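You operate a simulated robot arm through the tools that you are given. There is no shell and no other tool.

Carry out the task below with a simulated two-armed robot. There is one attempt and no reset: what you move stays moved.

TASK
Fill the clear jug to HIGH at the water canister; if the tap only dribbles, open the air screw.
Fine: leave the screw fully at OPEN and the tap shut; put the jug back. Set down upright: clear jug.
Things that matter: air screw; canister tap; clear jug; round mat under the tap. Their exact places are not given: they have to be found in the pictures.

The check looks at the end state, three seconds after you hand in, the way a careful person would. Anything else that was tipped, shoved, dropped, spilled or broken makes it a failure.

THE ROBOT
Two 6-joint arms with two-finger grippers on one trunk, on a base that drives. Base frame: it is fixed to the floor where the robot stands at the start and does not move with it; the origin is under the middle of the robot, x ahead of it, y to its left, z up. Lengths are in m, angles in degrees, forces in N, time in s.
The left shoulder is at the start at [0.061, 0.143, 0.9], the right one opposite. With the tool pointing down near the work surface each hand reaches from about 0.28 to 0.7 m from the robot's upright axis, wherever it stands, measured 20 degrees to its own side. Places, roughly: air screw [0.9, 0.1, 1.3]; canister tap [0.7, 0.1, 1.1]; round mat under the tap [0.7, 0.1, 0.9]. Payload 2.45 kg a hand.
Tool frame (each hand has its own): the origin (TCP) lies between the finger pads and is the grasp point; the fingertips stand 0.026 m ahead of it; z points along the fingers, y is the line along which they close. The gripper opens to 0.096 m. The gripper's body begins 0.069 m behind the TCP.
Orientation is that of the tool frame in the base frame, as [roll, pitch, yaw] about the fixed x, y, z axes, in that order (R = Rz(yaw) Ry(pitch) Rx(roll)). With the fingers straight down and closing along the base's y, the tool's x points along the base's -x, its y along +y and its z along -z.

THE INTERFACE
- The arms move only by the tool servo_tool. It takes "left_steps", "right_steps" or both (then of equal length, played together; a hand with none holds still); each is a list of rows, each an object (a shift or turn left out is 0, a gripper value left out holds the last) with "dp": the shift along the tool's x, y, z in units of 25 mm (1.0 is 25 mm), a list of three; "turn": the turn, a rotation vector about the tool's x, y, z in units of 5 degrees (1.0 is 5 degrees), a list of three; "hand": the opening in per cent of the stroke, from 0 (shut) to 100 (fully open). In form: [{"dp": [dx, dy, dz], "turn": [rx, ry, rz], "hand": hand}, ...]. A call has 1 to 20 rows; each row shifts and turns the commanded pose from where the row before left it, along the tool's axes as they then stand. A call with a number of a shift or a turn outside -1 to 1 is refused whole. A row lasts 0.2 s, in which the tool goes at most 0.05 m and 8.6 degrees; a call with a longer step from one row to the next is refused whole, and so is a gripper value outside its range. A pose out of reach is approached as far as the arm can. The call stops where the force on the tool passes 40 N (or 10 N more than at its start, if that is more) or the arm is blocked; 0.2 s more then pass. The fingers move at their own pace and stop on an object; they squeeze with about 34 N. The grip force told is the motor's: it shows also when the fingers shut on nothing. Time passes only in rows, and 0.2 s behind the last, so rows that do not move let the fingers close. The reply holds the time, the measured pose of the TCP, the force on the tool along the base axes, the opening and the grip force, in the units named above and with some noise, with the torque about the TCP (base axes, N m) and any sound that the robot's microphone picked up, and new pictures: "show" is both (left out), scene, wrist or none (wrist: the cameras of the hands that moved).
- Cameras (640 x 400 px; columns grow to the right, rows downward): "scene" is now at [0.1484, 0.0273, 1.5235]; the picture's right is [0.12, -0.99, -0.00], its down [-0.57, -0.07, -0.82] and it looks along [0.81, 0.10, -0.58] (base axes); focal length 288 px, centre (320, 200). "left" rides on the left gripper at [0.082, -0.003, -0.098] in its tool frame; the picture's right is [0.04, 1.00, 0.00], its down [-0.73, 0.03, -0.68] and it looks along [-0.68, 0.03, 0.73] (tool axes); focal length 256 px, centre (320, 200). "right" rides on the right gripper at [0.082, 0.003, -0.098] in its tool frame; the picture's right is [-0.04, 1.00, 0.00], its down [-0.73, -0.03, -0.68] and it looks along [-0.68, -0.03, 0.73] (tool axes); focal length 256 px, centre (320, 200).
- slide_trunk(by): slides the trunk up (or, below 0, down) by that many m; the arms and the scene camera ride with it, the base frame stays. It gives what a move gives, with no picture.
- base_move(legs): drives the robot by 1 to 6 legs, each [ahead, turn to the left] in m and degrees, along the robot's own axes; the way and the turn of a leg run together, so that a leg with both is an arc; at most 1.5 m and 180 degrees a leg. The arms and the cameras ride along, it lands a little off, and it stops where it bumps. It gives what a move gives, and a new picture of the scene camera.
- aim_head(pan, tilt): turns the head with the scene camera to pan (to the left, within 86 degrees either way) and tilt (down, from -29 to 69), counted from straight ahead of the robot. It gives what a move gives, and a new picture of the scene camera.
- measure_at(camera, pixels): for up to 12 pixels [column, row] of the newest picture of that camera ("zoom" is the newest enlarged one), the place [x, y, z] in the base frame of the surface seen there, good to about 0.003 m, but the place of the scene camera against the robot may be out by one fixed shift of up to 0.018 m in any direction. It takes no simulated time.
- inspect(camera, box): a new picture of the part [left, top, right, bottom] of that camera's present view, enlarged. It takes no simulated time.
- hand_in(): hands the job in; it is judged then, once.

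Leave the grippers open and the arms clear of the work at the hand-in unless told otherwise.

The tools are called after "Request:" as a command line: name --argument value ..., lists and objects as JSON in quotes. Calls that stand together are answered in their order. servo_tool: Moves the arms, as the interface text tells. Its arguments: {"type":"object","properties":{"left_steps":{"type":"array","items":{"type":"object","properties":{"dp":{"type":"array","items":{"type":"number"}},"turn":{"type":"array","items":{"type":"number"}},"hand":{"type":"number"}}}},"right_steps":{"type":"array","items":{"type":"object","properties":{"dp":{"type":"array","items":{"type":"number"}},"turn":{"type":"array","items":{"type":"number"}},"hand":{"type":"number"}}}},"show":{"type":"string","enum":["both","scene","wrist","none"]}},"required":[]} The other tools are called the same way: slide_trunk (by) slides the trunk up or down; base_move (legs) drives the base; aim_head (pan, tilt) turns the head that bears the scene camera; measure_at (camera, pixels) gives the place of the surface under pixels of a picture; inspect (camera, box) takes an enlarged picture of a part of a camera's view; hand_in () hands the job in.

At the start:

```text
t: 0.0
left_eef_pos: [0.4387, 0.2988, 0.9989]
left_tool_rot: [180.0, 0.1, -179.9]
left_contact_force: [0.1, -0.9, 0.5]
left_torque: [-0.01, 0.02, 0.0]
left_opening: 0.096
left_finger_force: 0.2
right_eef_pos: [0.5694, -0.1089, 0.9985]
right_tool_rot: [180.0, 0.0, 180.0]
right_contact_force: [0.9, 0.1, 0.0]
right_torque: [0.01, -0.01, -0.01]
right_opening: 0.0961
right_finger_force: 0.1
trunk travel left (down, up): [-0.525, 0.065]
robot x, y, heading: [0.0006, -0.0005, -0.1]
head pan, tilt: [6.9, 35.3]
```

scene: 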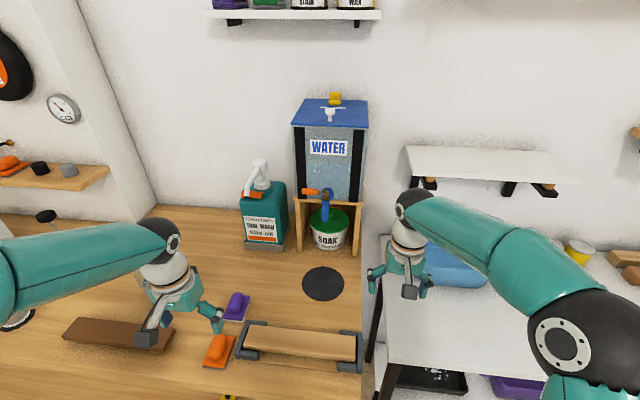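
right: 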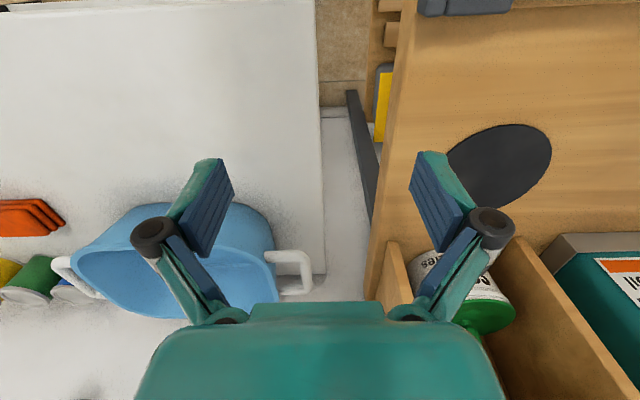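
left: 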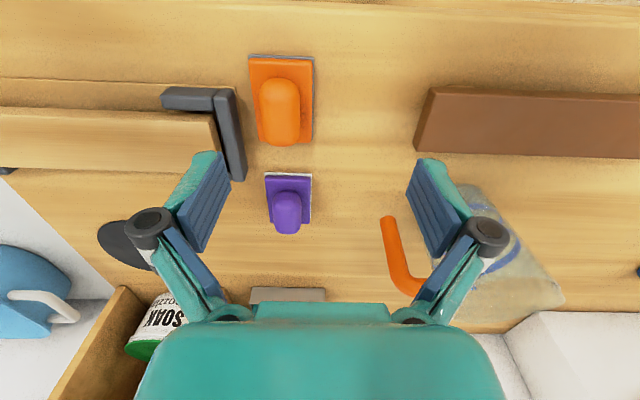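

I see the canister with its tap, the round mat at about (323,284), and in the left wrist picture something clear with an orange handle near (480,260). I'll enlarge these to look closer.

Request:
inspect --camera "left" --box '[360, 160, 600, 340]'

Request:
inspect --camera "scene" --box '[220, 80, 420, 320]'

Request:
measure_at --camera "left" --pixels '[[400, 260], [386, 220], [410, 285], [490, 250], [540, 290], [480, 200], [290, 205], [282, 110], [550, 125], [540, 320]]'

Request:
measure_at --camera "scene" --pixels '[[323, 284], [323, 270], [323, 299], [330, 115], [335, 98], [326, 190], [308, 191], [326, 212], [330, 240], [302, 285], [344, 285]]'

```text
2.22 times, centred on (480, 250) of left
```

zoom: 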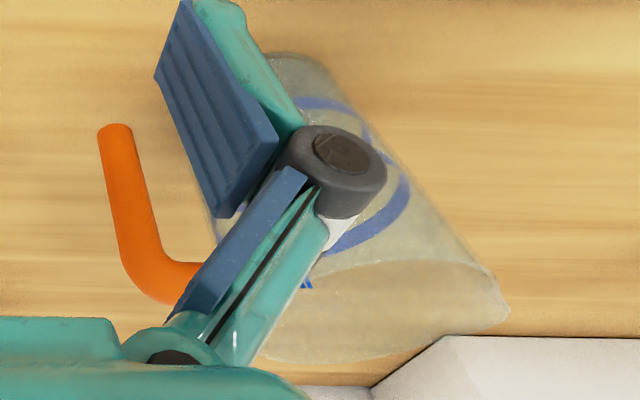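

```text
1.67 times, centred on (320, 200) of scene
```

zoom: 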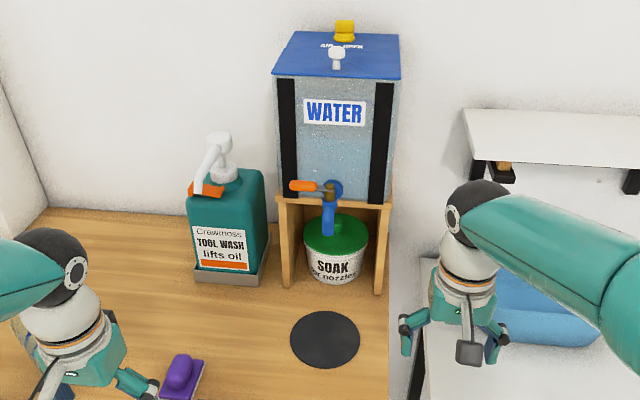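

```text
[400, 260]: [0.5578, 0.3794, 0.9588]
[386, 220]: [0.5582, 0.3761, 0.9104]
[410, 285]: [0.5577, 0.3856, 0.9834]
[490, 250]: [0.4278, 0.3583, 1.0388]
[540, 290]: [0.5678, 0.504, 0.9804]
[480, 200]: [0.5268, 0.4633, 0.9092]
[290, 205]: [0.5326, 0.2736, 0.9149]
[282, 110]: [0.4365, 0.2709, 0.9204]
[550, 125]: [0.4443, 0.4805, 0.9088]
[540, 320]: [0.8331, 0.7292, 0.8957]
```

```text
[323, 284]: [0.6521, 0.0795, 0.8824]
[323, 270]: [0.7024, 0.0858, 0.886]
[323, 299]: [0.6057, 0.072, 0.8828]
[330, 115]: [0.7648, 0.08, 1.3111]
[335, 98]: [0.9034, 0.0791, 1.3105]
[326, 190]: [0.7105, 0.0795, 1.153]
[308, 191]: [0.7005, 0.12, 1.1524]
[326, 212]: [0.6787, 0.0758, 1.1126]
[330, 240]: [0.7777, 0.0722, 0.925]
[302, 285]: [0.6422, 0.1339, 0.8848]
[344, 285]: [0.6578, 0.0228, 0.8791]
```

The clear jug stands behind the left hand at about x 0.55, y 0.45, handle at (0.558, 0.38). The left arm hides it from the scene camera, so I lift the left hand and move it toward the middle to see it.

Request:
servo_tool --left_steps '[{"dp": [0, 0, -1]}, {"dp": [0, 0, -1]}, {"dp": [0, 0, -1]}, {"dp": [0, 0, -1]}, {"dp": [0, -1, -1]}, {"dp": [0, -1, -1]}, {"dp": [0, -1, 0]}, {"dp": [0, -1, 0]}]'

Request:
aim_head --pan 30 --tilt 40

```text
t: 1.8
left_eef_pos: [0.4378, 0.1955, 1.1515]
left_tool_rot: [-180.0, 0.1, 179.9]
left_contact_force: [-0.6, -0.2, 0.6]
left_torque: [0.0, -0.01, 0.01]
left_opening: 0.096
left_finger_force: 0.1
right_eef_pos: [0.5702, -0.1079, 0.9992]
right_tool_rot: [-180.0, 0.1, -180.0]
right_contact_force: [0.0, 0.1, -0.1]
right_torque: [0.02, 0.0, 0.03]
right_opening: 0.0958
right_finger_force: 0.0
trunk travel left (down, up): [-0.525, 0.065]
robot x, y, heading: [-0.0016, -0.0038, -0.0]
head pan, tilt: [6.9, 35.3]
```

scene: 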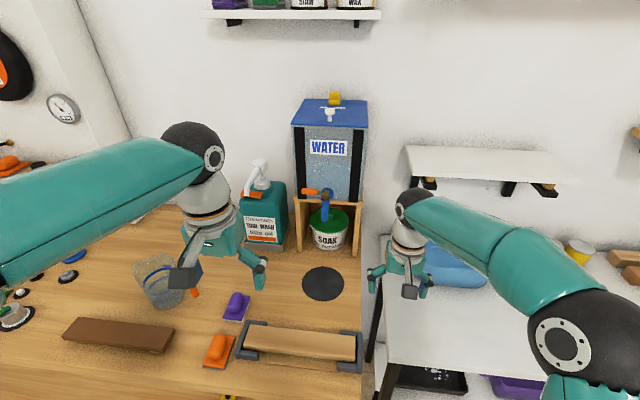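
left: 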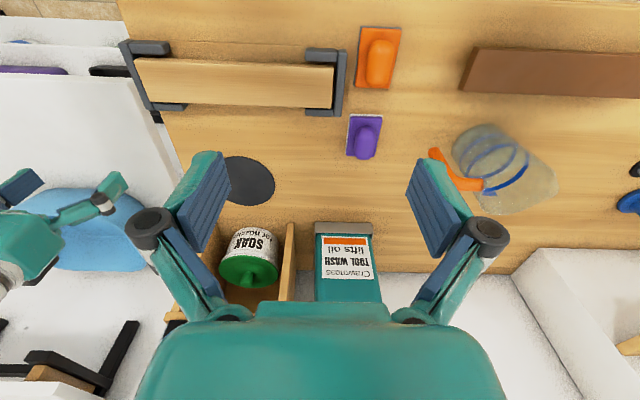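

```text
t: 2.7
left_eef_pos: [0.4369, 0.1977, 1.1503]
left_tool_rot: [180.0, 0.1, 180.0]
left_contact_force: [0.6, -0.5, 0.0]
left_torque: [0.0, 0.02, 0.01]
left_opening: 0.096
left_finger_force: 0.1
right_eef_pos: [0.5705, -0.1091, 0.9998]
right_tool_rot: [-180.0, 0.0, -180.0]
right_contact_force: [0.0, -0.1, 0.1]
right_torque: [0.0, 0.01, 0.02]
right_opening: 0.096
right_finger_force: 0.0
trunk travel left (down, up): [-0.525, 0.065]
robot x, y, heading: [0.0041, 0.0009, 0.0]
head pan, tilt: [30.0, 40.0]
```

scene: 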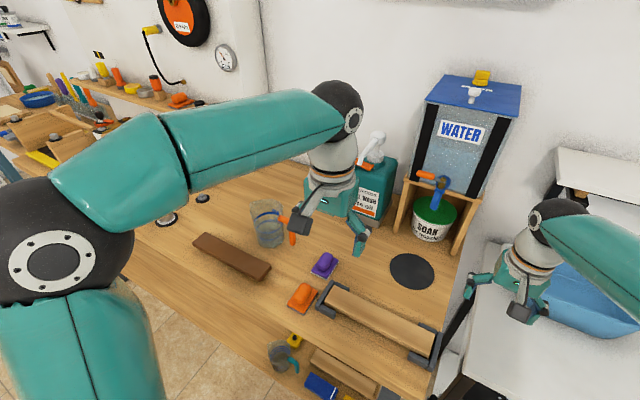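

Now the jug shows at (270,225) in the scene view, and a second vessel sits low at (282,357). I enlarge both and the canister's air screw.

Request:
inspect --camera "scene" --box '[230, 180, 330, 260]'

Request:
inspect --camera "left" --box '[400, 100, 580, 230]'

Request:
inspect --camera "scene" --box '[250, 320, 390, 400]'

Request:
inspect --camera "scene" --box '[400, 60, 540, 220]'

Request:
measure_at --camera "left" --pixels '[[485, 130], [455, 150], [515, 150], [555, 190], [520, 210], [435, 155], [450, 180], [475, 187], [487, 190], [483, 160], [540, 195]]'

Request:
measure_at --camera "scene" --pixels '[[270, 206], [252, 205], [285, 208], [256, 240], [283, 240], [268, 246], [293, 240], [282, 357], [474, 92], [481, 77], [488, 93]]'

```text
5.00 times, centred on (280, 220) of scene
```

zoom: 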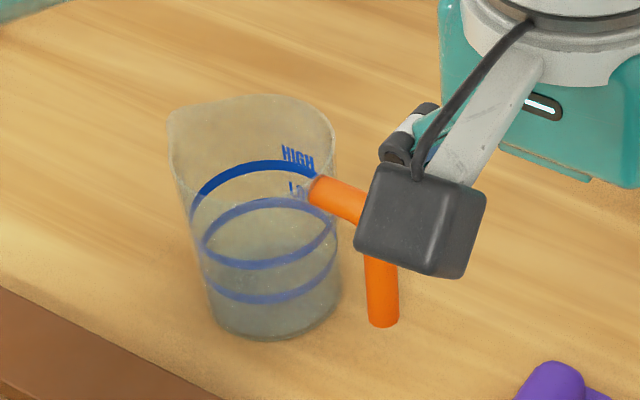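

```text
3.08 times, centred on (490, 165) of left
```

zoom: 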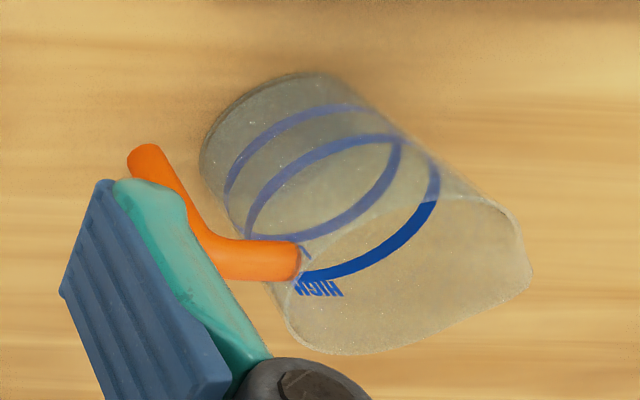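

```text
4.57 times, centred on (320, 360) of scene
```

zoom: 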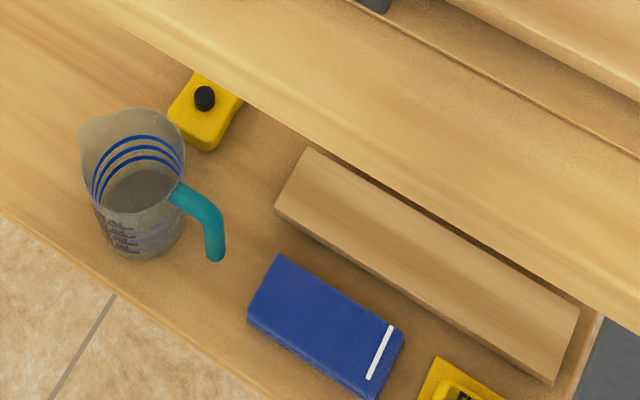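

```text
2.50 times, centred on (470, 140) of scene
```

zoom: 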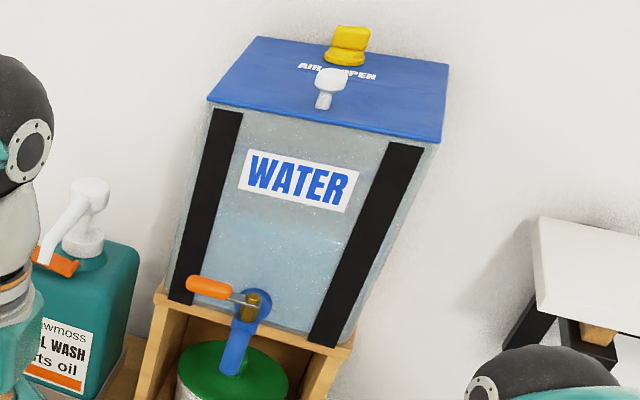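

```text
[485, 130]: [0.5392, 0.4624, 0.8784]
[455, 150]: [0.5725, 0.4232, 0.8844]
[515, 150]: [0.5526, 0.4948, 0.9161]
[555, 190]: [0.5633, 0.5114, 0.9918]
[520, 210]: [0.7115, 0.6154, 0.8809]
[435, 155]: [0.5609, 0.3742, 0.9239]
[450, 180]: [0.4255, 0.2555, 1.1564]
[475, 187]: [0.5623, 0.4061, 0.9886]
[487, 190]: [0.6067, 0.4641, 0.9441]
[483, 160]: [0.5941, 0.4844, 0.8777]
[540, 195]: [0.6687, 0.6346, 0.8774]
```

```text
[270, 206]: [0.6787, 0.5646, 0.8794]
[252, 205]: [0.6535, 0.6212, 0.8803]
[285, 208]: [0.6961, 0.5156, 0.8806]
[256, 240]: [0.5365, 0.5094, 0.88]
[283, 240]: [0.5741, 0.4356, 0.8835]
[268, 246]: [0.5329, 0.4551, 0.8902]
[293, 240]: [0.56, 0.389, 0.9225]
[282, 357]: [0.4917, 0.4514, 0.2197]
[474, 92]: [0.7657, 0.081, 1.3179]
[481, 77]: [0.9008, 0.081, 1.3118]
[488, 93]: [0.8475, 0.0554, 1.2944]
```

The wanted jug is the orange-handled one on the bench (marks LOW/HIGH); a teal-handled one lies below on the shelf. I look straight ahead and closer at the canister, its screw and tap.

Request:
aim_head --pan 7 --tilt 15

Request:
inspect --camera "scene" --box '[280, 180, 380, 240]'

Request:
inspect --camera "scene" --box '[280, 260, 380, 350]'

```text
t: 3.6
left_eef_pos: [0.4362, 0.1975, 1.1505]
left_tool_rot: [180.0, 0.1, 180.0]
left_contact_force: [-1.2, -0.2, -0.2]
left_torque: [-0.03, 0.02, -0.04]
left_opening: 0.096
left_finger_force: 0.0
right_eef_pos: [0.5695, -0.1085, 0.9987]
right_tool_rot: [-179.9, 0.0, 179.9]
right_contact_force: [0.5, 0.0, 0.9]
right_torque: [-0.03, -0.03, -0.02]
right_opening: 0.0959
right_finger_force: 0.1
trunk travel left (down, up): [-0.525, 0.065]
robot x, y, heading: [0.0034, -0.0009, -0.1]
head pan, tilt: [7.0, 15.0]
```

scene: 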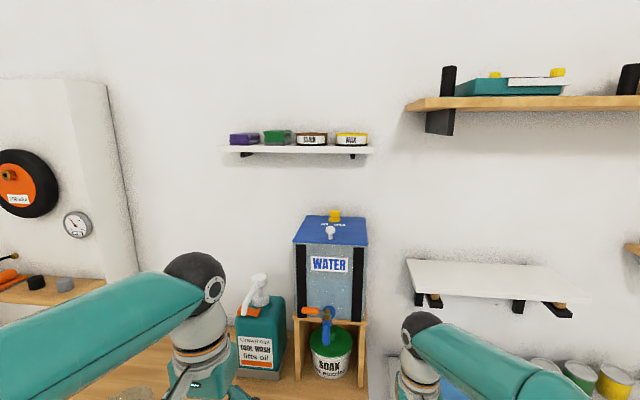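

```text
6.40 times, centred on (330, 210) of scene
```

zoom: 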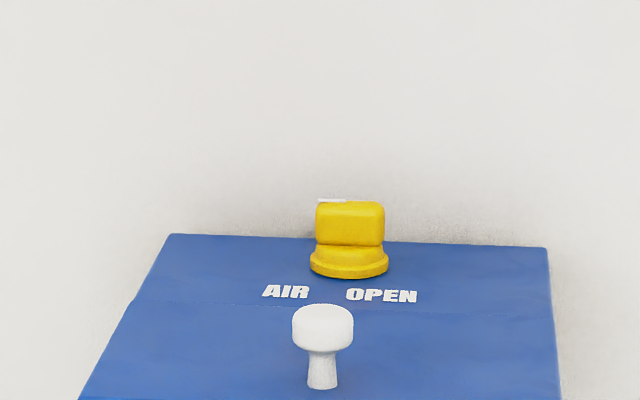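

```text
4.44 times, centred on (330, 305) of scene
```

zoom: 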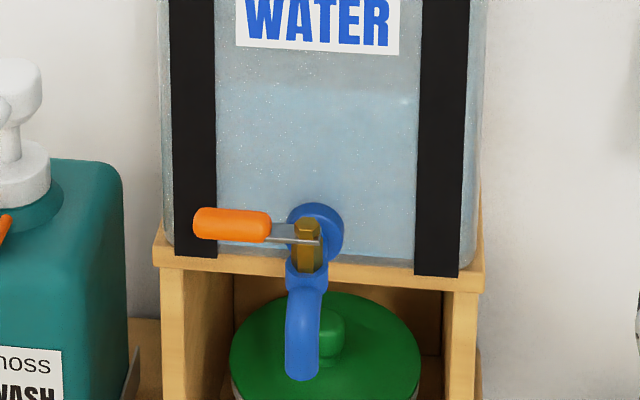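

The yellow wing screw stands at the back of the lid with a white mark on its left end and the words "AIR  OPEN" before it; the orange lever is on the tap, pointing left. I measure these points.

Request:
measure_at --camera "scene" --pixels '[[335, 213], [330, 217], [340, 217], [334, 222], [331, 231], [325, 225], [341, 226], [312, 310], [304, 311], [326, 309], [329, 315], [328, 340], [328, 330], [295, 243], [367, 243]]'

Request:
inspect --camera "scene" --box '[300, 295, 350, 345]'

Request:
aim_head --pan 0 --tilt 65

```text
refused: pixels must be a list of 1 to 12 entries
```

```text
8.00 times, centred on (325, 320) of scene
```

zoom: 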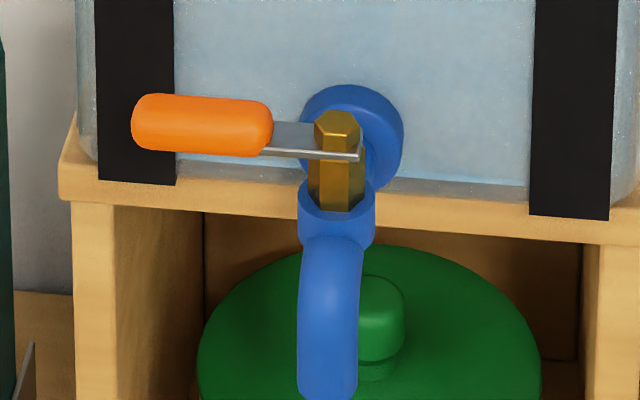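

```text
t: 4.7
left_eef_pos: [0.4371, 0.1968, 1.1508]
left_tool_rot: [-180.0, 0.1, -180.0]
left_contact_force: [0.4, -0.6, 1.1]
left_torque: [0.01, 0.02, 0.02]
left_opening: 0.0961
left_finger_force: 0.0
right_eef_pos: [0.5689, -0.1081, 0.9995]
right_tool_rot: [-180.0, 0.0, 180.0]
right_contact_force: [0.3, 1.1, -0.2]
right_torque: [0.01, 0.0, 0.0]
right_opening: 0.0959
right_finger_force: 0.1
trunk travel left (down, up): [-0.525, 0.065]
robot x, y, heading: [0.001, 0.0039, 0.2]
head pan, tilt: [0.0, 65.0]
```

scene: 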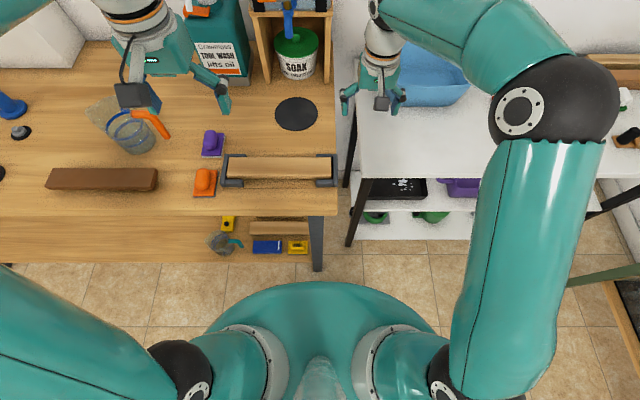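

The lever turns about an upright brass stem. Now I measure the bench edge and the free space ahead of the robot's base.

Request:
measure_at --camera "scene" --pixels '[[150, 213], [335, 213], [320, 260], [150, 255], [300, 300], [400, 180], [370, 240], [296, 114], [220, 115], [135, 100], [280, 170], [240, 190]]'

Request:
inspect --camera "scene" --box '[80, 80, 360, 280]'

```text
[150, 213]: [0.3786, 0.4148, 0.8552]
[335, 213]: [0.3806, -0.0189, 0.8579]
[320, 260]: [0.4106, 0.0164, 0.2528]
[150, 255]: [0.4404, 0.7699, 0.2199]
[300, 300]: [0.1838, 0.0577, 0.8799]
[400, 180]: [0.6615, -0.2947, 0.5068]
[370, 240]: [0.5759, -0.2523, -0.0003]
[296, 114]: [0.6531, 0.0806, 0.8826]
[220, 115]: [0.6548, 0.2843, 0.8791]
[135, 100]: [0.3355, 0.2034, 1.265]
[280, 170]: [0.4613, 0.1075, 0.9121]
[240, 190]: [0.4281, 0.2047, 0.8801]
```

```text
2.00 times, centred on (220, 180) of scene
```

zoom: 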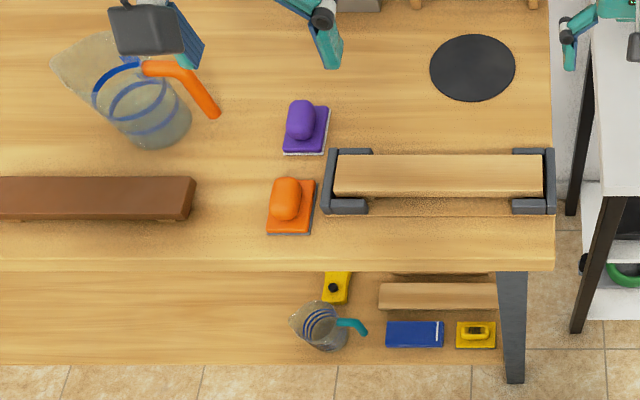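

The bench edge is at x≈0.38, the robot's body front about x 0.18, so there is some room to drive in. First I raise the trunk for a better view and reach, and pull the right hand back and up.

Request:
slide_trunk --by 0.064

Request:
servo_tool --right_steps '[{"dp": [0, -1, -1]}, {"dp": [0, -1, -1]}, {"dp": [0, -1, -1]}, {"dp": [1, -1, 0]}, {"dp": [1, 0, 0]}, {"dp": [1, 0, 0]}, {"dp": [1, 0, 0]}]' --show "none"

Request:
aim_head --pan 5 --tilt 25

Request:
measure_at --camera "scene" --pixels '[[320, 200], [320, 250]]'

```text
t: 5.8
left_eef_pos: [0.4384, 0.1978, 1.2151]
left_tool_rot: [-179.9, 0.1, 179.9]
left_contact_force: [0.1, -0.1, 0.4]
left_torque: [-0.02, 0.01, -0.02]
left_opening: 0.0959
left_finger_force: 0.1
right_eef_pos: [0.5703, -0.1084, 1.0623]
right_tool_rot: [-179.9, -0.1, 180.0]
right_contact_force: [0.1, 0.1, -1.1]
right_torque: [0.01, 0.06, 0.03]
right_opening: 0.096
right_finger_force: 0.0
trunk travel left (down, up): [-0.589, 0.001]
robot x, y, heading: [0.0003, -0.0005, 0.0]
head pan, tilt: [0.0, 65.0]
```

```text
t: 7.4
left_eef_pos: [0.4364, 0.1972, 1.2149]
left_tool_rot: [180.0, 0.1, 180.0]
left_contact_force: [-0.4, 0.7, 0.1]
left_torque: [-0.02, -0.01, 0.01]
left_opening: 0.0962
left_finger_force: 0.0
right_eef_pos: [0.4664, -0.2089, 1.1369]
right_tool_rot: [-180.0, 0.0, 180.0]
right_contact_force: [0.4, -0.1, -0.5]
right_torque: [0.01, -0.02, -0.01]
right_opening: 0.0962
right_finger_force: 0.1
trunk travel left (down, up): [-0.589, 0.001]
robot x, y, heading: [0.0017, -0.0028, 0.0]
head pan, tilt: [0.0, 65.0]
```

```text
t: 8.4
left_eef_pos: [0.4379, 0.1975, 1.2159]
left_tool_rot: [180.0, 0.1, 179.9]
left_contact_force: [-0.4, -0.8, 0.1]
left_torque: [-0.01, 0.0, 0.0]
left_opening: 0.0958
left_finger_force: 0.0
right_eef_pos: [0.4687, -0.2082, 1.1366]
right_tool_rot: [180.0, 0.1, 180.0]
right_contact_force: [1.5, -0.2, -0.4]
right_torque: [-0.07, -0.03, -0.01]
right_opening: 0.0962
right_finger_force: 0.1
trunk travel left (down, up): [-0.589, 0.001]
robot x, y, heading: [0.0024, 0.0003, -0.0]
head pan, tilt: [5.0, 25.0]
```

scene: 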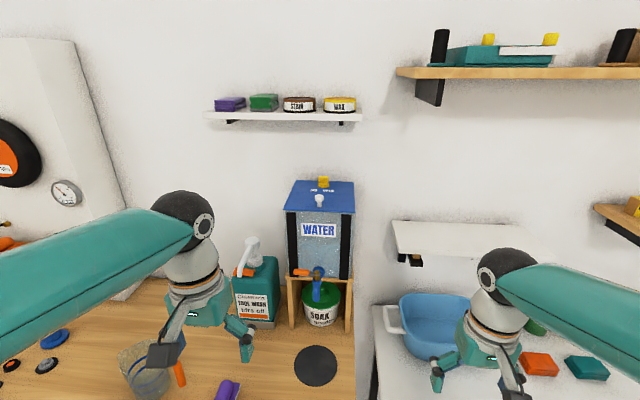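

```text
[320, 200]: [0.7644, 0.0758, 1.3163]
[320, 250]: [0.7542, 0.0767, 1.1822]
```

The view is a bit higher now. I zoom on the lid and the tap and measure from the zooms.

Request:
inspect --camera "scene" --box '[280, 170, 360, 220]'

Request:
measure_at --camera "zoom" --pixels '[[320, 60], [350, 55], [380, 60], [340, 90], [340, 135], [310, 240], [100, 130], [560, 130], [60, 320], [600, 320], [260, 155], [390, 160]]'

Request:
inspect --camera "scene" --box '[280, 255, 360, 305]'

Request:
measure_at --camera "zoom" --pixels '[[110, 140], [150, 140], [200, 140], [240, 145], [310, 125], [310, 150], [310, 200], [310, 300], [310, 260], [150, 60], [400, 60], [310, 340]]'

```text
8.00 times, centred on (320, 195) of scene
```

zoom: 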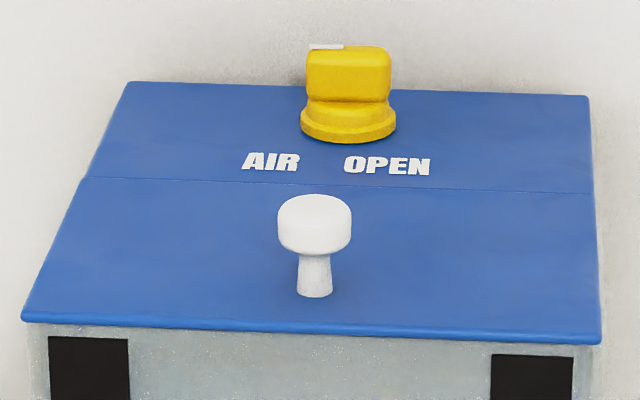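

```text
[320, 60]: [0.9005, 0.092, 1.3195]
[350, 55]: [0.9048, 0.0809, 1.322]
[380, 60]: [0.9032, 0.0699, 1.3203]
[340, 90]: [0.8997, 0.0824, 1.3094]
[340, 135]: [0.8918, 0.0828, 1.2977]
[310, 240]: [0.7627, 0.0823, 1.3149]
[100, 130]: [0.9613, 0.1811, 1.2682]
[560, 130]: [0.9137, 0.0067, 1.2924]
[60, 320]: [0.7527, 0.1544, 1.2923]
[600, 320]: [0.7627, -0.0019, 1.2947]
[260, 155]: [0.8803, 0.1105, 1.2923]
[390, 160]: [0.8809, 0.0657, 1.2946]
```

```text
8.00 times, centred on (320, 280) of scene
```

zoom: 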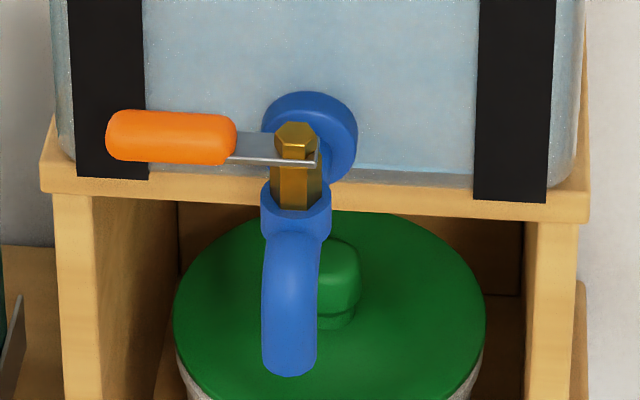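

```text
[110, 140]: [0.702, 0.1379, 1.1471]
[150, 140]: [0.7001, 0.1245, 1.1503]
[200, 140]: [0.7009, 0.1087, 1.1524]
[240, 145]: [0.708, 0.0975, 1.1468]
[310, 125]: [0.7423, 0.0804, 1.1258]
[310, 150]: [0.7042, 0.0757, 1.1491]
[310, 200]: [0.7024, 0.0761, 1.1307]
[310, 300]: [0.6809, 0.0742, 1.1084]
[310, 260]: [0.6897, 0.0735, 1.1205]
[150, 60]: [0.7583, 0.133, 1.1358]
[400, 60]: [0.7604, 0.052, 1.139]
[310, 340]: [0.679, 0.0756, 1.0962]
```

There is a shelf above the canister that may limit the space over the screw. I measure it and the wall.

Request:
measure_at --camera "scene" --pixels '[[215, 113], [285, 118], [358, 117], [285, 113], [300, 105], [230, 103], [320, 150], [322, 181], [250, 240], [265, 265], [430, 230], [232, 123]]'

Request:
inspect --camera "scene" --box '[190, 80, 380, 200]'

```text
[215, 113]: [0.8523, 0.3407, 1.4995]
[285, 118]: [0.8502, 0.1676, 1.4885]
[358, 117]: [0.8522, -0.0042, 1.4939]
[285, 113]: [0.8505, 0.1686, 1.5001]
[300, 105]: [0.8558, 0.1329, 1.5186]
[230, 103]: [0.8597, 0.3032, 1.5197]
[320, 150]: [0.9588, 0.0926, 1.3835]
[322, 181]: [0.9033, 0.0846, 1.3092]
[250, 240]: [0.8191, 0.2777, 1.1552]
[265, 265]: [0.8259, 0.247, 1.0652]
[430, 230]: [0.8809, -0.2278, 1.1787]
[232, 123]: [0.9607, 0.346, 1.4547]
```

```text
3.33 times, centred on (285, 140) of scene
```

zoom: 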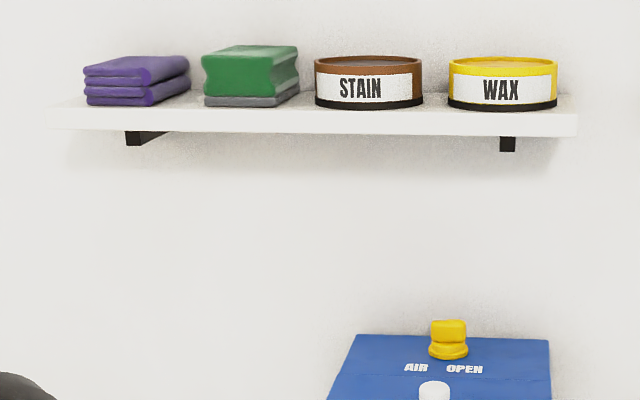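

The shelf above (front x≈0.85, underside z≈1.49) leaves too little room to come straight down on the screw, so I'll come from the front with the hand tilted. I drive ahead 0.1 m, with both hands clear of everything.

Request:
base_move --legs '[[0.1, 0]]'

```text
t: 9.6
left_eef_pos: [0.5395, 0.1975, 1.2143]
left_tool_rot: [180.0, 0.0, -179.9]
left_contact_force: [0.9, 0.5, -1.0]
left_torque: [0.01, 0.03, 0.02]
left_opening: 0.0961
left_finger_force: 0.0
right_eef_pos: [0.5715, -0.2083, 1.1368]
right_tool_rot: [-180.0, -0.2, -179.9]
right_contact_force: [0.8, 0.0, -0.6]
right_torque: [-0.01, 0.06, -0.04]
right_opening: 0.096
right_finger_force: 0.2
trunk travel left (down, up): [-0.589, 0.001]
robot x, y, heading: [0.102, -0.0006, 0.3]
head pan, tilt: [5.0, 25.0]
```

scene: 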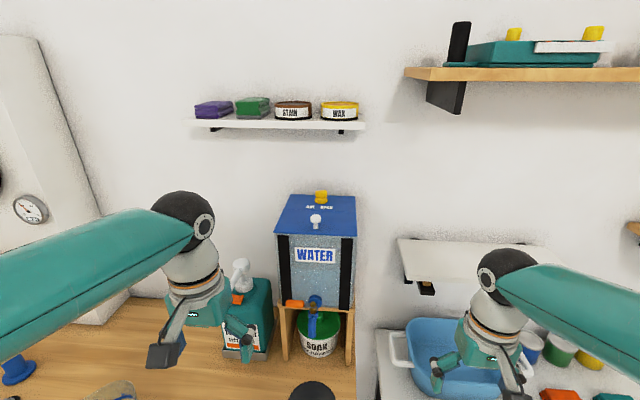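

Driven cleanly. Now I turn the left hand half round about its own axis (so its camera will sit above the fingers when tilted forward), shutting the fingers; first half turn of 90°.

Request:
servo_tool --left_steps '[{"turn": [0, 0, 1], "hand": 0}, {"turn": [0, 0, 1]}, {"turn": [0, 0, 1]}, {"turn": [0, 0, 1]}, {"turn": [0, 0, 1]}, {"turn": [0, 0, 1]}, {"turn": [0, 0, 1]}, {"turn": [0, 0, 1]}, {"turn": [0, 0, 1]}, {"turn": [0, 0, 1]}, {"turn": [0, 0, 1]}, {"turn": [0, 0, 1]}, {"turn": [0, 0, 1]}, {"turn": [0, 0, 1]}, {"turn": [0, 0, 1]}, {"turn": [0, 0, 1]}, {"turn": [0, 0, 1]}, {"turn": [0, 0, 1]}]' --show "wrist"

```text
t: 13.4
left_eef_pos: [0.5392, 0.198, 1.216]
left_tool_rot: [179.9, -0.1, 90.0]
left_contact_force: [-0.5, 0.5, 0.7]
left_torque: [0.01, 0.0, 0.01]
left_opening: 0.0
left_finger_force: 29.2
right_eef_pos: [0.5701, -0.207, 1.1376]
right_tool_rot: [180.0, 0.0, -179.9]
right_contact_force: [1.9, 0.0, -0.8]
right_torque: [-0.03, 0.02, 0.04]
right_opening: 0.0961
right_finger_force: 0.0
trunk travel left (down, up): [-0.589, 0.001]
robot x, y, heading: [0.1042, -0.0032, 0.3]
head pan, tilt: [5.0, 25.0]
```

left: 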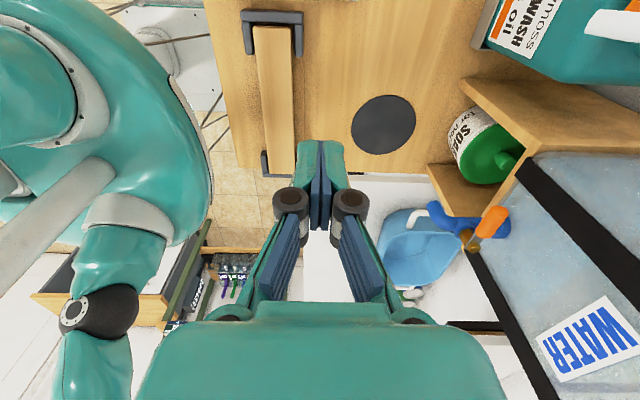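

The turn works. I carry on the other 90°.

Request:
servo_tool --left_steps '[{"turn": [0, 0, 1]}, {"turn": [0, 0, 1]}, {"turn": [0, 0, 1]}, {"turn": [0, 0, 1]}, {"turn": [0, 0, 1]}, {"turn": [0, 0, 1]}, {"turn": [0, 0, 1]}, {"turn": [0, 0, 1]}, {"turn": [0, 0, 1]}, {"turn": [0, 0, 1]}, {"turn": [0, 0, 1]}, {"turn": [0, 0, 1]}, {"turn": [0, 0, 1]}, {"turn": [0, 0, 1]}, {"turn": [0, 0, 1]}, {"turn": [0, 0, 1]}, {"turn": [0, 0, 1]}, {"turn": [0, 0, 1]}]' --show "wrist"

```text
t: 17.2
left_eef_pos: [0.5391, 0.1977, 1.2157]
left_tool_rot: [-180.0, 0.0, 0.0]
left_contact_force: [-0.1, -0.4, -0.1]
left_torque: [-0.01, -0.01, -0.01]
left_opening: 0.0
left_finger_force: 28.6
right_eef_pos: [0.5707, -0.2069, 1.1368]
right_tool_rot: [180.0, -0.1, -179.9]
right_contact_force: [0.1, -0.1, -0.7]
right_torque: [-0.02, 0.02, -0.03]
right_opening: 0.0958
right_finger_force: 0.0
trunk travel left (down, up): [-0.589, 0.001]
robot x, y, heading: [0.1012, -0.002, 0.1]
head pan, tilt: [5.0, 25.0]
```

left: 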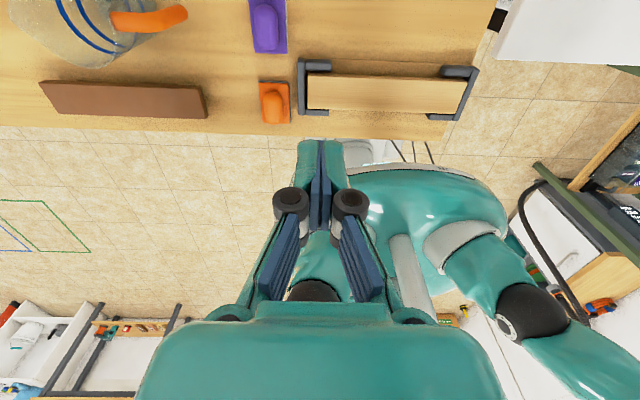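

The hand is turned. Now I raise it about 0.13 m and tilt it forward by 60°.

Request:
servo_tool --left_steps '[{"dp": [0, 0, -1]}, {"dp": [0, 0, -1]}, {"dp": [0, 0, -1]}, {"dp": [0, 0, -1]}, {"dp": [0, 0, -1]}, {"dp": [0, 0, -1]}, {"turn": [0, 1, 0]}, {"turn": [0, 1, 0]}, {"turn": [0, 1, 0]}, {"turn": [0, 1, 0]}, {"turn": [0, 1, 0]}, {"turn": [0, 1, 0]}, {"turn": [0, 1, 0]}, {"turn": [0, 1, 0]}, {"turn": [0, 1, 0]}, {"turn": [0, 1, 0]}, {"turn": [0, 1, 0]}, {"turn": [0, 1, 0]}]'

```text
t: 21.0
left_eef_pos: [0.5345, 0.1974, 1.349]
left_tool_rot: [179.9, -60.2, 0.2]
left_contact_force: [-0.2, -0.3, -0.3]
left_torque: [0.01, 0.02, -0.03]
left_opening: 0.0
left_finger_force: 28.3
left hand out of reach, approached as far as the arm can: row 6
right_eef_pos: [0.5706, -0.2085, 1.1361]
right_tool_rot: [180.0, -0.1, -180.0]
right_contact_force: [-0.2, 0.1, -0.7]
right_torque: [0.01, 0.01, 0.01]
right_opening: 0.0961
right_finger_force: 0.0
trunk travel left (down, up): [-0.589, 0.001]
robot x, y, heading: [0.1036, 0.0017, 0.1]
head pan, tilt: [5.0, 25.0]
```

scene: 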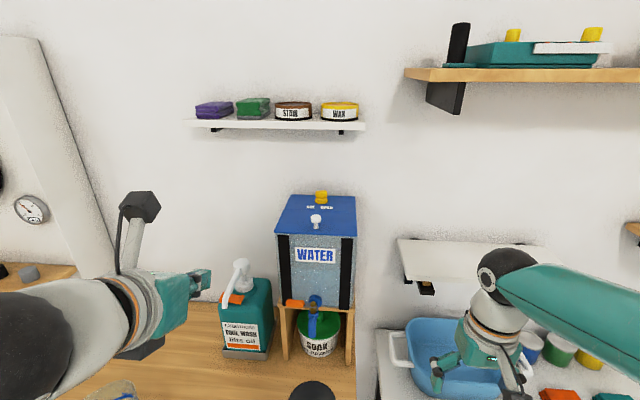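
left: 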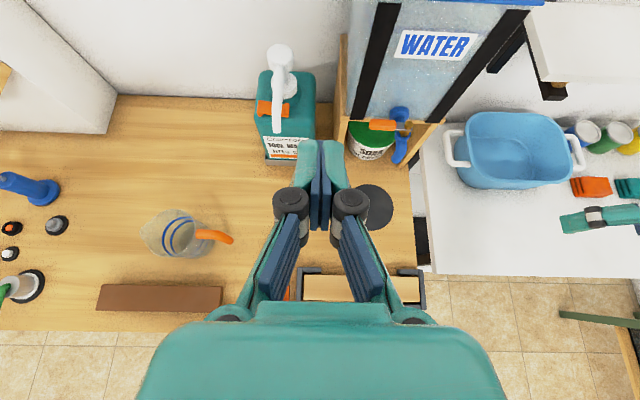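

I can see the bench well from here: the jug at (178,235), mat at (372,207). Now I bring the left hand over the lid in front of the screw, above the white knob, to look at the screw from above.

Request:
servo_tool --left_steps '[{"dp": [0.9, 0.5, 0.5]}, {"dp": [0.9, 0.5, 0.5]}, {"dp": [0.9, 0.5, 0.5]}, {"dp": [0.7, 0.5, 0.8]}, {"dp": [0.7, 0.5, 0.8]}, {"dp": [0.7, 0.5, 0.8]}, {"dp": [0.6, 0.5, 0.9]}, {"dp": [0.5, 0.5, 1]}, {"dp": [0.5, 0.5, 1]}]'

```text
t: 23.0
left_eef_pos: [0.7611, 0.0816, 1.4012]
left_tool_rot: [-179.9, -60.0, 0.1]
left_contact_force: [0.3, -0.1, 0.6]
left_torque: [-0.03, 0.01, 0.02]
left_opening: 0.0002
left_finger_force: 28.6
right_eef_pos: [0.5698, -0.209, 1.1356]
right_tool_rot: [179.9, -0.1, -179.9]
right_contact_force: [0.6, 0.0, -0.2]
right_torque: [0.04, 0.06, -0.01]
right_opening: 0.0961
right_finger_force: 0.0
trunk travel left (down, up): [-0.589, 0.001]
robot x, y, heading: [0.1002, 0.0012, -0.1]
head pan, tilt: [5.0, 25.0]
```

scene: 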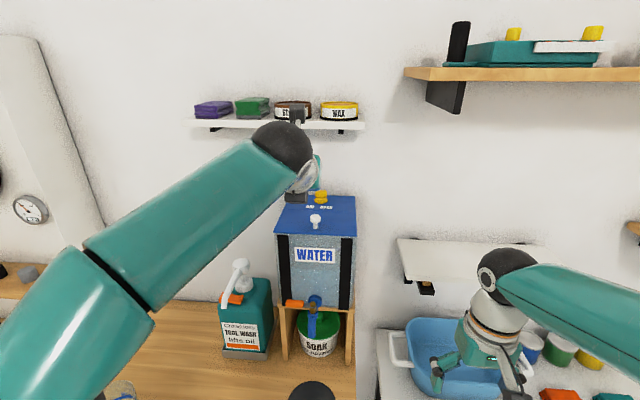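
left: 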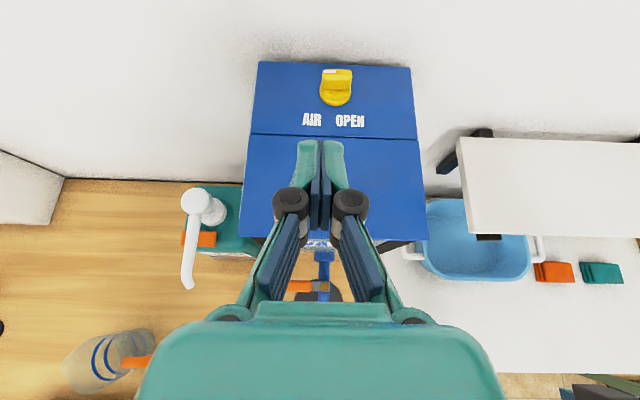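

I have a view from above of the screw at (336,87). I enlarge it.

Request:
inspect --camera "left" --box '[280, 55, 400, 135]'

Request:
measure_at --camera "zoom" --pixels '[[220, 90], [260, 80], [300, 85], [370, 90], [300, 120], [300, 170], [300, 240], [170, 340], [370, 350], [230, 150], [375, 150], [300, 265]]'

```text
5.00 times, centred on (340, 95) of left
```

zoom: 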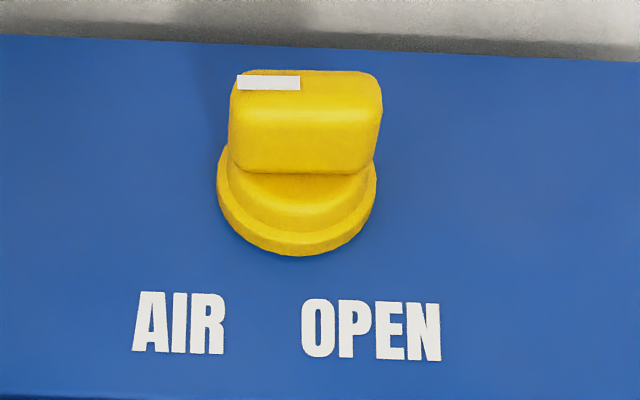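

```text
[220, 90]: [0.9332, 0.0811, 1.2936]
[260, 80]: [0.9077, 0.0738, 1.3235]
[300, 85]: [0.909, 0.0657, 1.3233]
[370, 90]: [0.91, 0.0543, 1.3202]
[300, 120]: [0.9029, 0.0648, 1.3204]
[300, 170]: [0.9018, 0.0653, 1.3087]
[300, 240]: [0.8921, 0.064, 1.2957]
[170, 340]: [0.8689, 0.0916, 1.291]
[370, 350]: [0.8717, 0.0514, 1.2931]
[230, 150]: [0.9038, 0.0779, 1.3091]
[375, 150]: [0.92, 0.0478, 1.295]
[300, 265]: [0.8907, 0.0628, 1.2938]
```

The mark on the wing points left (+y); turning it left-about by a quarter brings the mark to the gap before the words. The wrist camera puts the screw's axis at about (0.906, 0.0655), so the scene camera is off by ~0.016 in y. I check the shelf bracket overhead before going under it.

Request:
inspect --camera "scene" --box '[260, 90, 380, 220]'

Request:
measure_at --camera "scene" --pixels '[[338, 131], [342, 131], [342, 134], [340, 128], [300, 127], [213, 128], [213, 131], [296, 115], [296, 110], [302, 118]]'

```text
3.08 times, centred on (320, 155) of scene
```

zoom: 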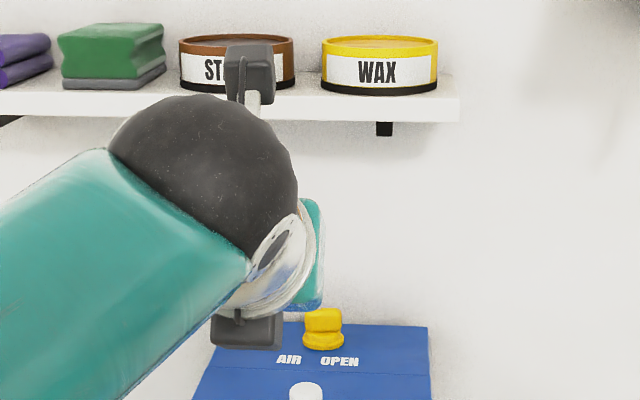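

```text
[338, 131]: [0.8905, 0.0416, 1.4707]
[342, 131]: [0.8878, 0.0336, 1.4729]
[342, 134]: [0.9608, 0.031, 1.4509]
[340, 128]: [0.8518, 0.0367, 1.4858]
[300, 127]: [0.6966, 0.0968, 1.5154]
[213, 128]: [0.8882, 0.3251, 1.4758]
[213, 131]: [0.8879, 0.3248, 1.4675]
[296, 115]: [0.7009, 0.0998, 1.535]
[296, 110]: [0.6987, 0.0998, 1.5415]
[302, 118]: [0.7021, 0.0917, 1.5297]
```

The hand's camera box stands about 0.14 m above the TCP at this tilt, tight under the shelf, and there is a dark box under the wrist too. I measure that one.

Request:
measure_at --camera "scene" --pixels '[[302, 198], [308, 200], [312, 195], [307, 203], [300, 193], [320, 180], [315, 217]]'

Request:
inspect --camera "scene" --box '[280, 140, 360, 230]'

Request:
measure_at --camera "left" --pixels '[[318, 245], [315, 241], [300, 287], [325, 285]]'

```text
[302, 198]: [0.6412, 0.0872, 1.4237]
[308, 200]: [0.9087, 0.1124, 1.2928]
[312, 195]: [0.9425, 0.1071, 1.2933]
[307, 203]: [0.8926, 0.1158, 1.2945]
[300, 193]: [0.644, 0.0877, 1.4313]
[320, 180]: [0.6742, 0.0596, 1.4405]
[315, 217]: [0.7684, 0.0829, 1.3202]
```

```text
4.44 times, centred on (320, 185) of scene
```

zoom: 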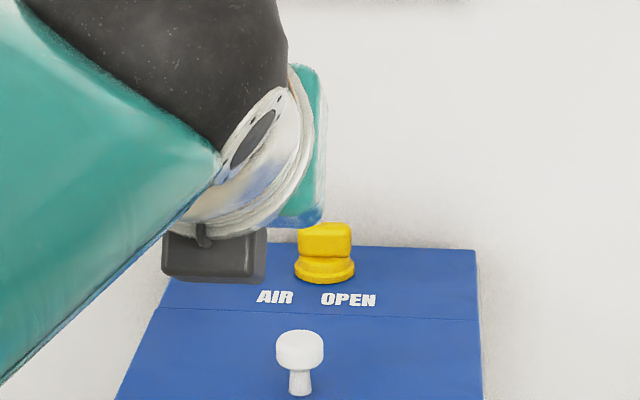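

```text
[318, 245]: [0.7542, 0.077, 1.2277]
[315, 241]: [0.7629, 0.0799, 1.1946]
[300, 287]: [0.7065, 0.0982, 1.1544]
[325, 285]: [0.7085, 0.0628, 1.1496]
```

Clearances: the box under the wrist would pass just over the white knob, the camera just under the shelf. I'll yaw the hand 25° left and tilt to 68°, so the wrist passes to the right of the knob and the camera stays ahead of the shelf. Then the shut fingertips can push the wing's right half backwards (left-about turn).

Request:
servo_tool --left_steps '[{"turn": [0.866, 0, -0.5]}, {"turn": [0.866, 0, -0.5]}, {"turn": [0.866, 0, -0.5]}, {"turn": [0.866, 0, -0.5]}, {"turn": [0.866, 0, -0.5]}, {"turn": [0, 0.8, 0]}, {"turn": [0, 0.8, 0]}]'

```text
t: 24.6
left_eef_pos: [0.761, 0.086, 1.4011]
left_tool_rot: [179.8, -68.0, 25.4]
left_contact_force: [-0.6, 0.4, -0.1]
left_torque: [0.03, -0.02, -0.01]
left_opening: 0.0
left_finger_force: 28.7
right_eef_pos: [0.5709, -0.208, 1.135]
right_tool_rot: [-180.0, 0.0, -179.8]
right_contact_force: [0.1, 0.3, -0.6]
right_torque: [0.02, -0.01, 0.02]
right_opening: 0.096
right_finger_force: 0.0
trunk travel left (down, up): [-0.589, 0.001]
robot x, y, heading: [0.0981, -0.0024, 0.3]
head pan, tilt: [5.0, 25.0]
```

scene: 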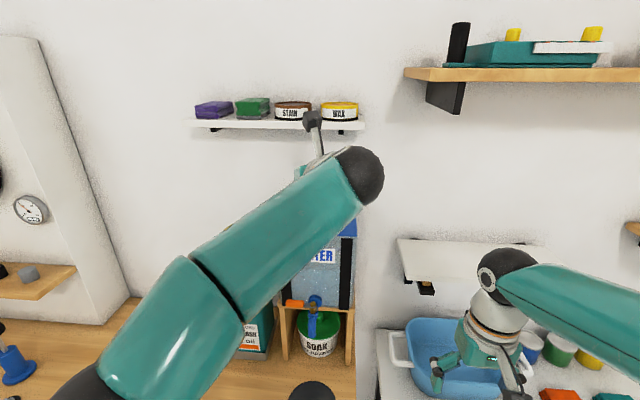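
left: 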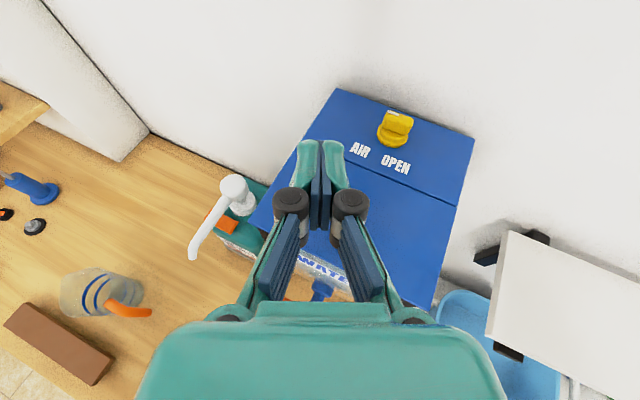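

I measure the screw from this view too, and move the hand to a spot in front-right of it, still above.

Request:
measure_at --camera "left" --pixels '[[397, 116], [390, 114], [408, 118], [396, 128], [392, 140]]'

Request:
servo_tool --left_steps '[{"dp": [-0.14, 0.86, 0.62]}, {"dp": [-0.14, 0.86, 0.62]}, {"dp": [-0.14, 0.86, 0.62]}, {"dp": [-0.14, 0.86, 0.62]}]'

```text
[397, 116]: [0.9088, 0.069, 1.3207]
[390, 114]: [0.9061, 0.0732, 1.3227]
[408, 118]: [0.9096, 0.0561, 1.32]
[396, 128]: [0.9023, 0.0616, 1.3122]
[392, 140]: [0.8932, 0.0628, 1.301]
```

```text
t: 25.6
left_eef_pos: [0.8203, 0.0385, 1.3537]
left_tool_rot: [180.0, -68.0, 24.9]
left_contact_force: [-0.3, -0.8, -0.2]
left_torque: [0.03, -0.01, 0.03]
left_opening: 0.0001
left_finger_force: 28.1
left hand out of reach, approached as far as the arm can: row 3, 4
right_eef_pos: [0.5693, -0.208, 1.1371]
right_tool_rot: [179.8, -0.2, -179.8]
right_contact_force: [-0.2, -0.1, -0.2]
right_torque: [0.03, 0.0, 0.0]
right_opening: 0.096
right_finger_force: 0.0
trunk travel left (down, up): [-0.589, 0.001]
robot x, y, heading: [0.1008, -0.0022, 0.4]
head pan, tilt: [5.0, 25.0]
```

scene: 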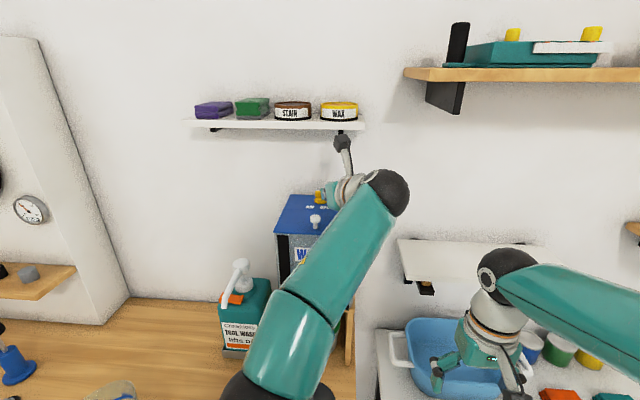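
left: 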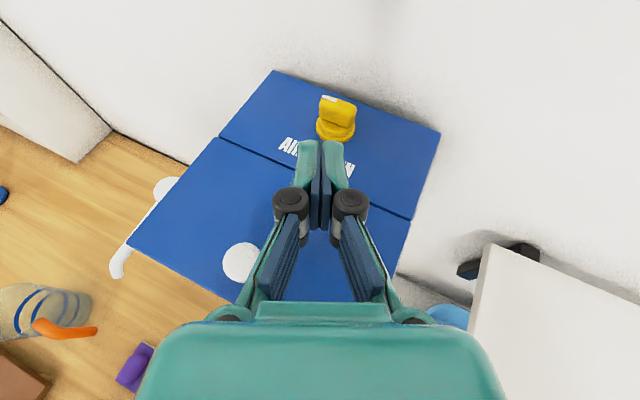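

The arm is at the end of its reach; I must drive nearer. I look down to see how much room is left between body and bench.

Request:
aim_head --pan 0 --tilt 69

Request:
inspect --camera "scene" --box '[120, 150, 420, 400]'

Request:
measure_at --camera "scene" --pixels '[[320, 280], [280, 285], [320, 300], [320, 320], [250, 270], [300, 250], [220, 250]]'

```text
t: 26.7
left_eef_pos: [0.819, 0.0406, 1.3553]
left_tool_rot: [180.0, -68.0, 25.1]
left_contact_force: [0.1, 0.8, -0.5]
left_torque: [0.01, 0.01, 0.01]
left_opening: 0.0
left_finger_force: 28.0
right_eef_pos: [0.5694, -0.2071, 1.1352]
right_tool_rot: [179.9, -0.1, -179.9]
right_contact_force: [-0.4, -0.4, -0.5]
right_torque: [0.0, 0.0, -0.02]
right_opening: 0.096
right_finger_force: 0.0
trunk travel left (down, up): [-0.589, 0.001]
robot x, y, heading: [0.103, -0.0029, 0.0]
head pan, tilt: [0.0, 68.8]
```

scene: 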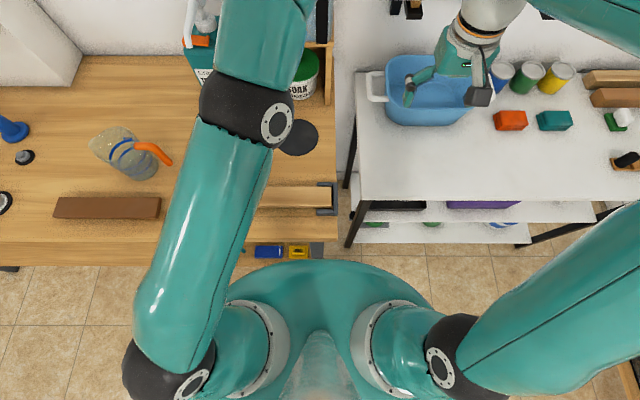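

```text
1.60 times, centred on (270, 275) of scene
```

zoom: 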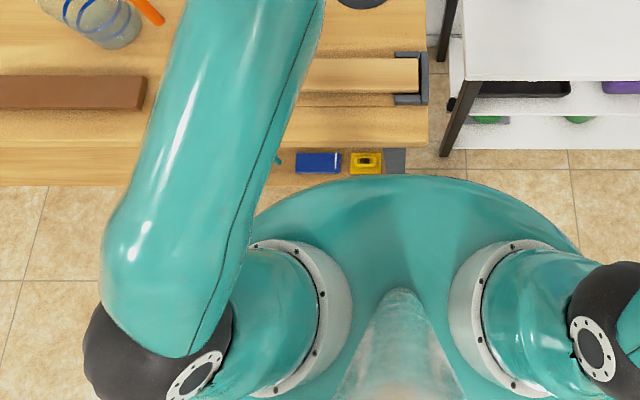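

```text
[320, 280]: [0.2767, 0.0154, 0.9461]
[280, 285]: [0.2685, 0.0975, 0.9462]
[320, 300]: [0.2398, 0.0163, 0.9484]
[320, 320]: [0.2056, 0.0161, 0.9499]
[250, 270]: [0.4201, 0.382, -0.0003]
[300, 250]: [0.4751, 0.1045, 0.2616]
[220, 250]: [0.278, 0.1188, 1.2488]
```

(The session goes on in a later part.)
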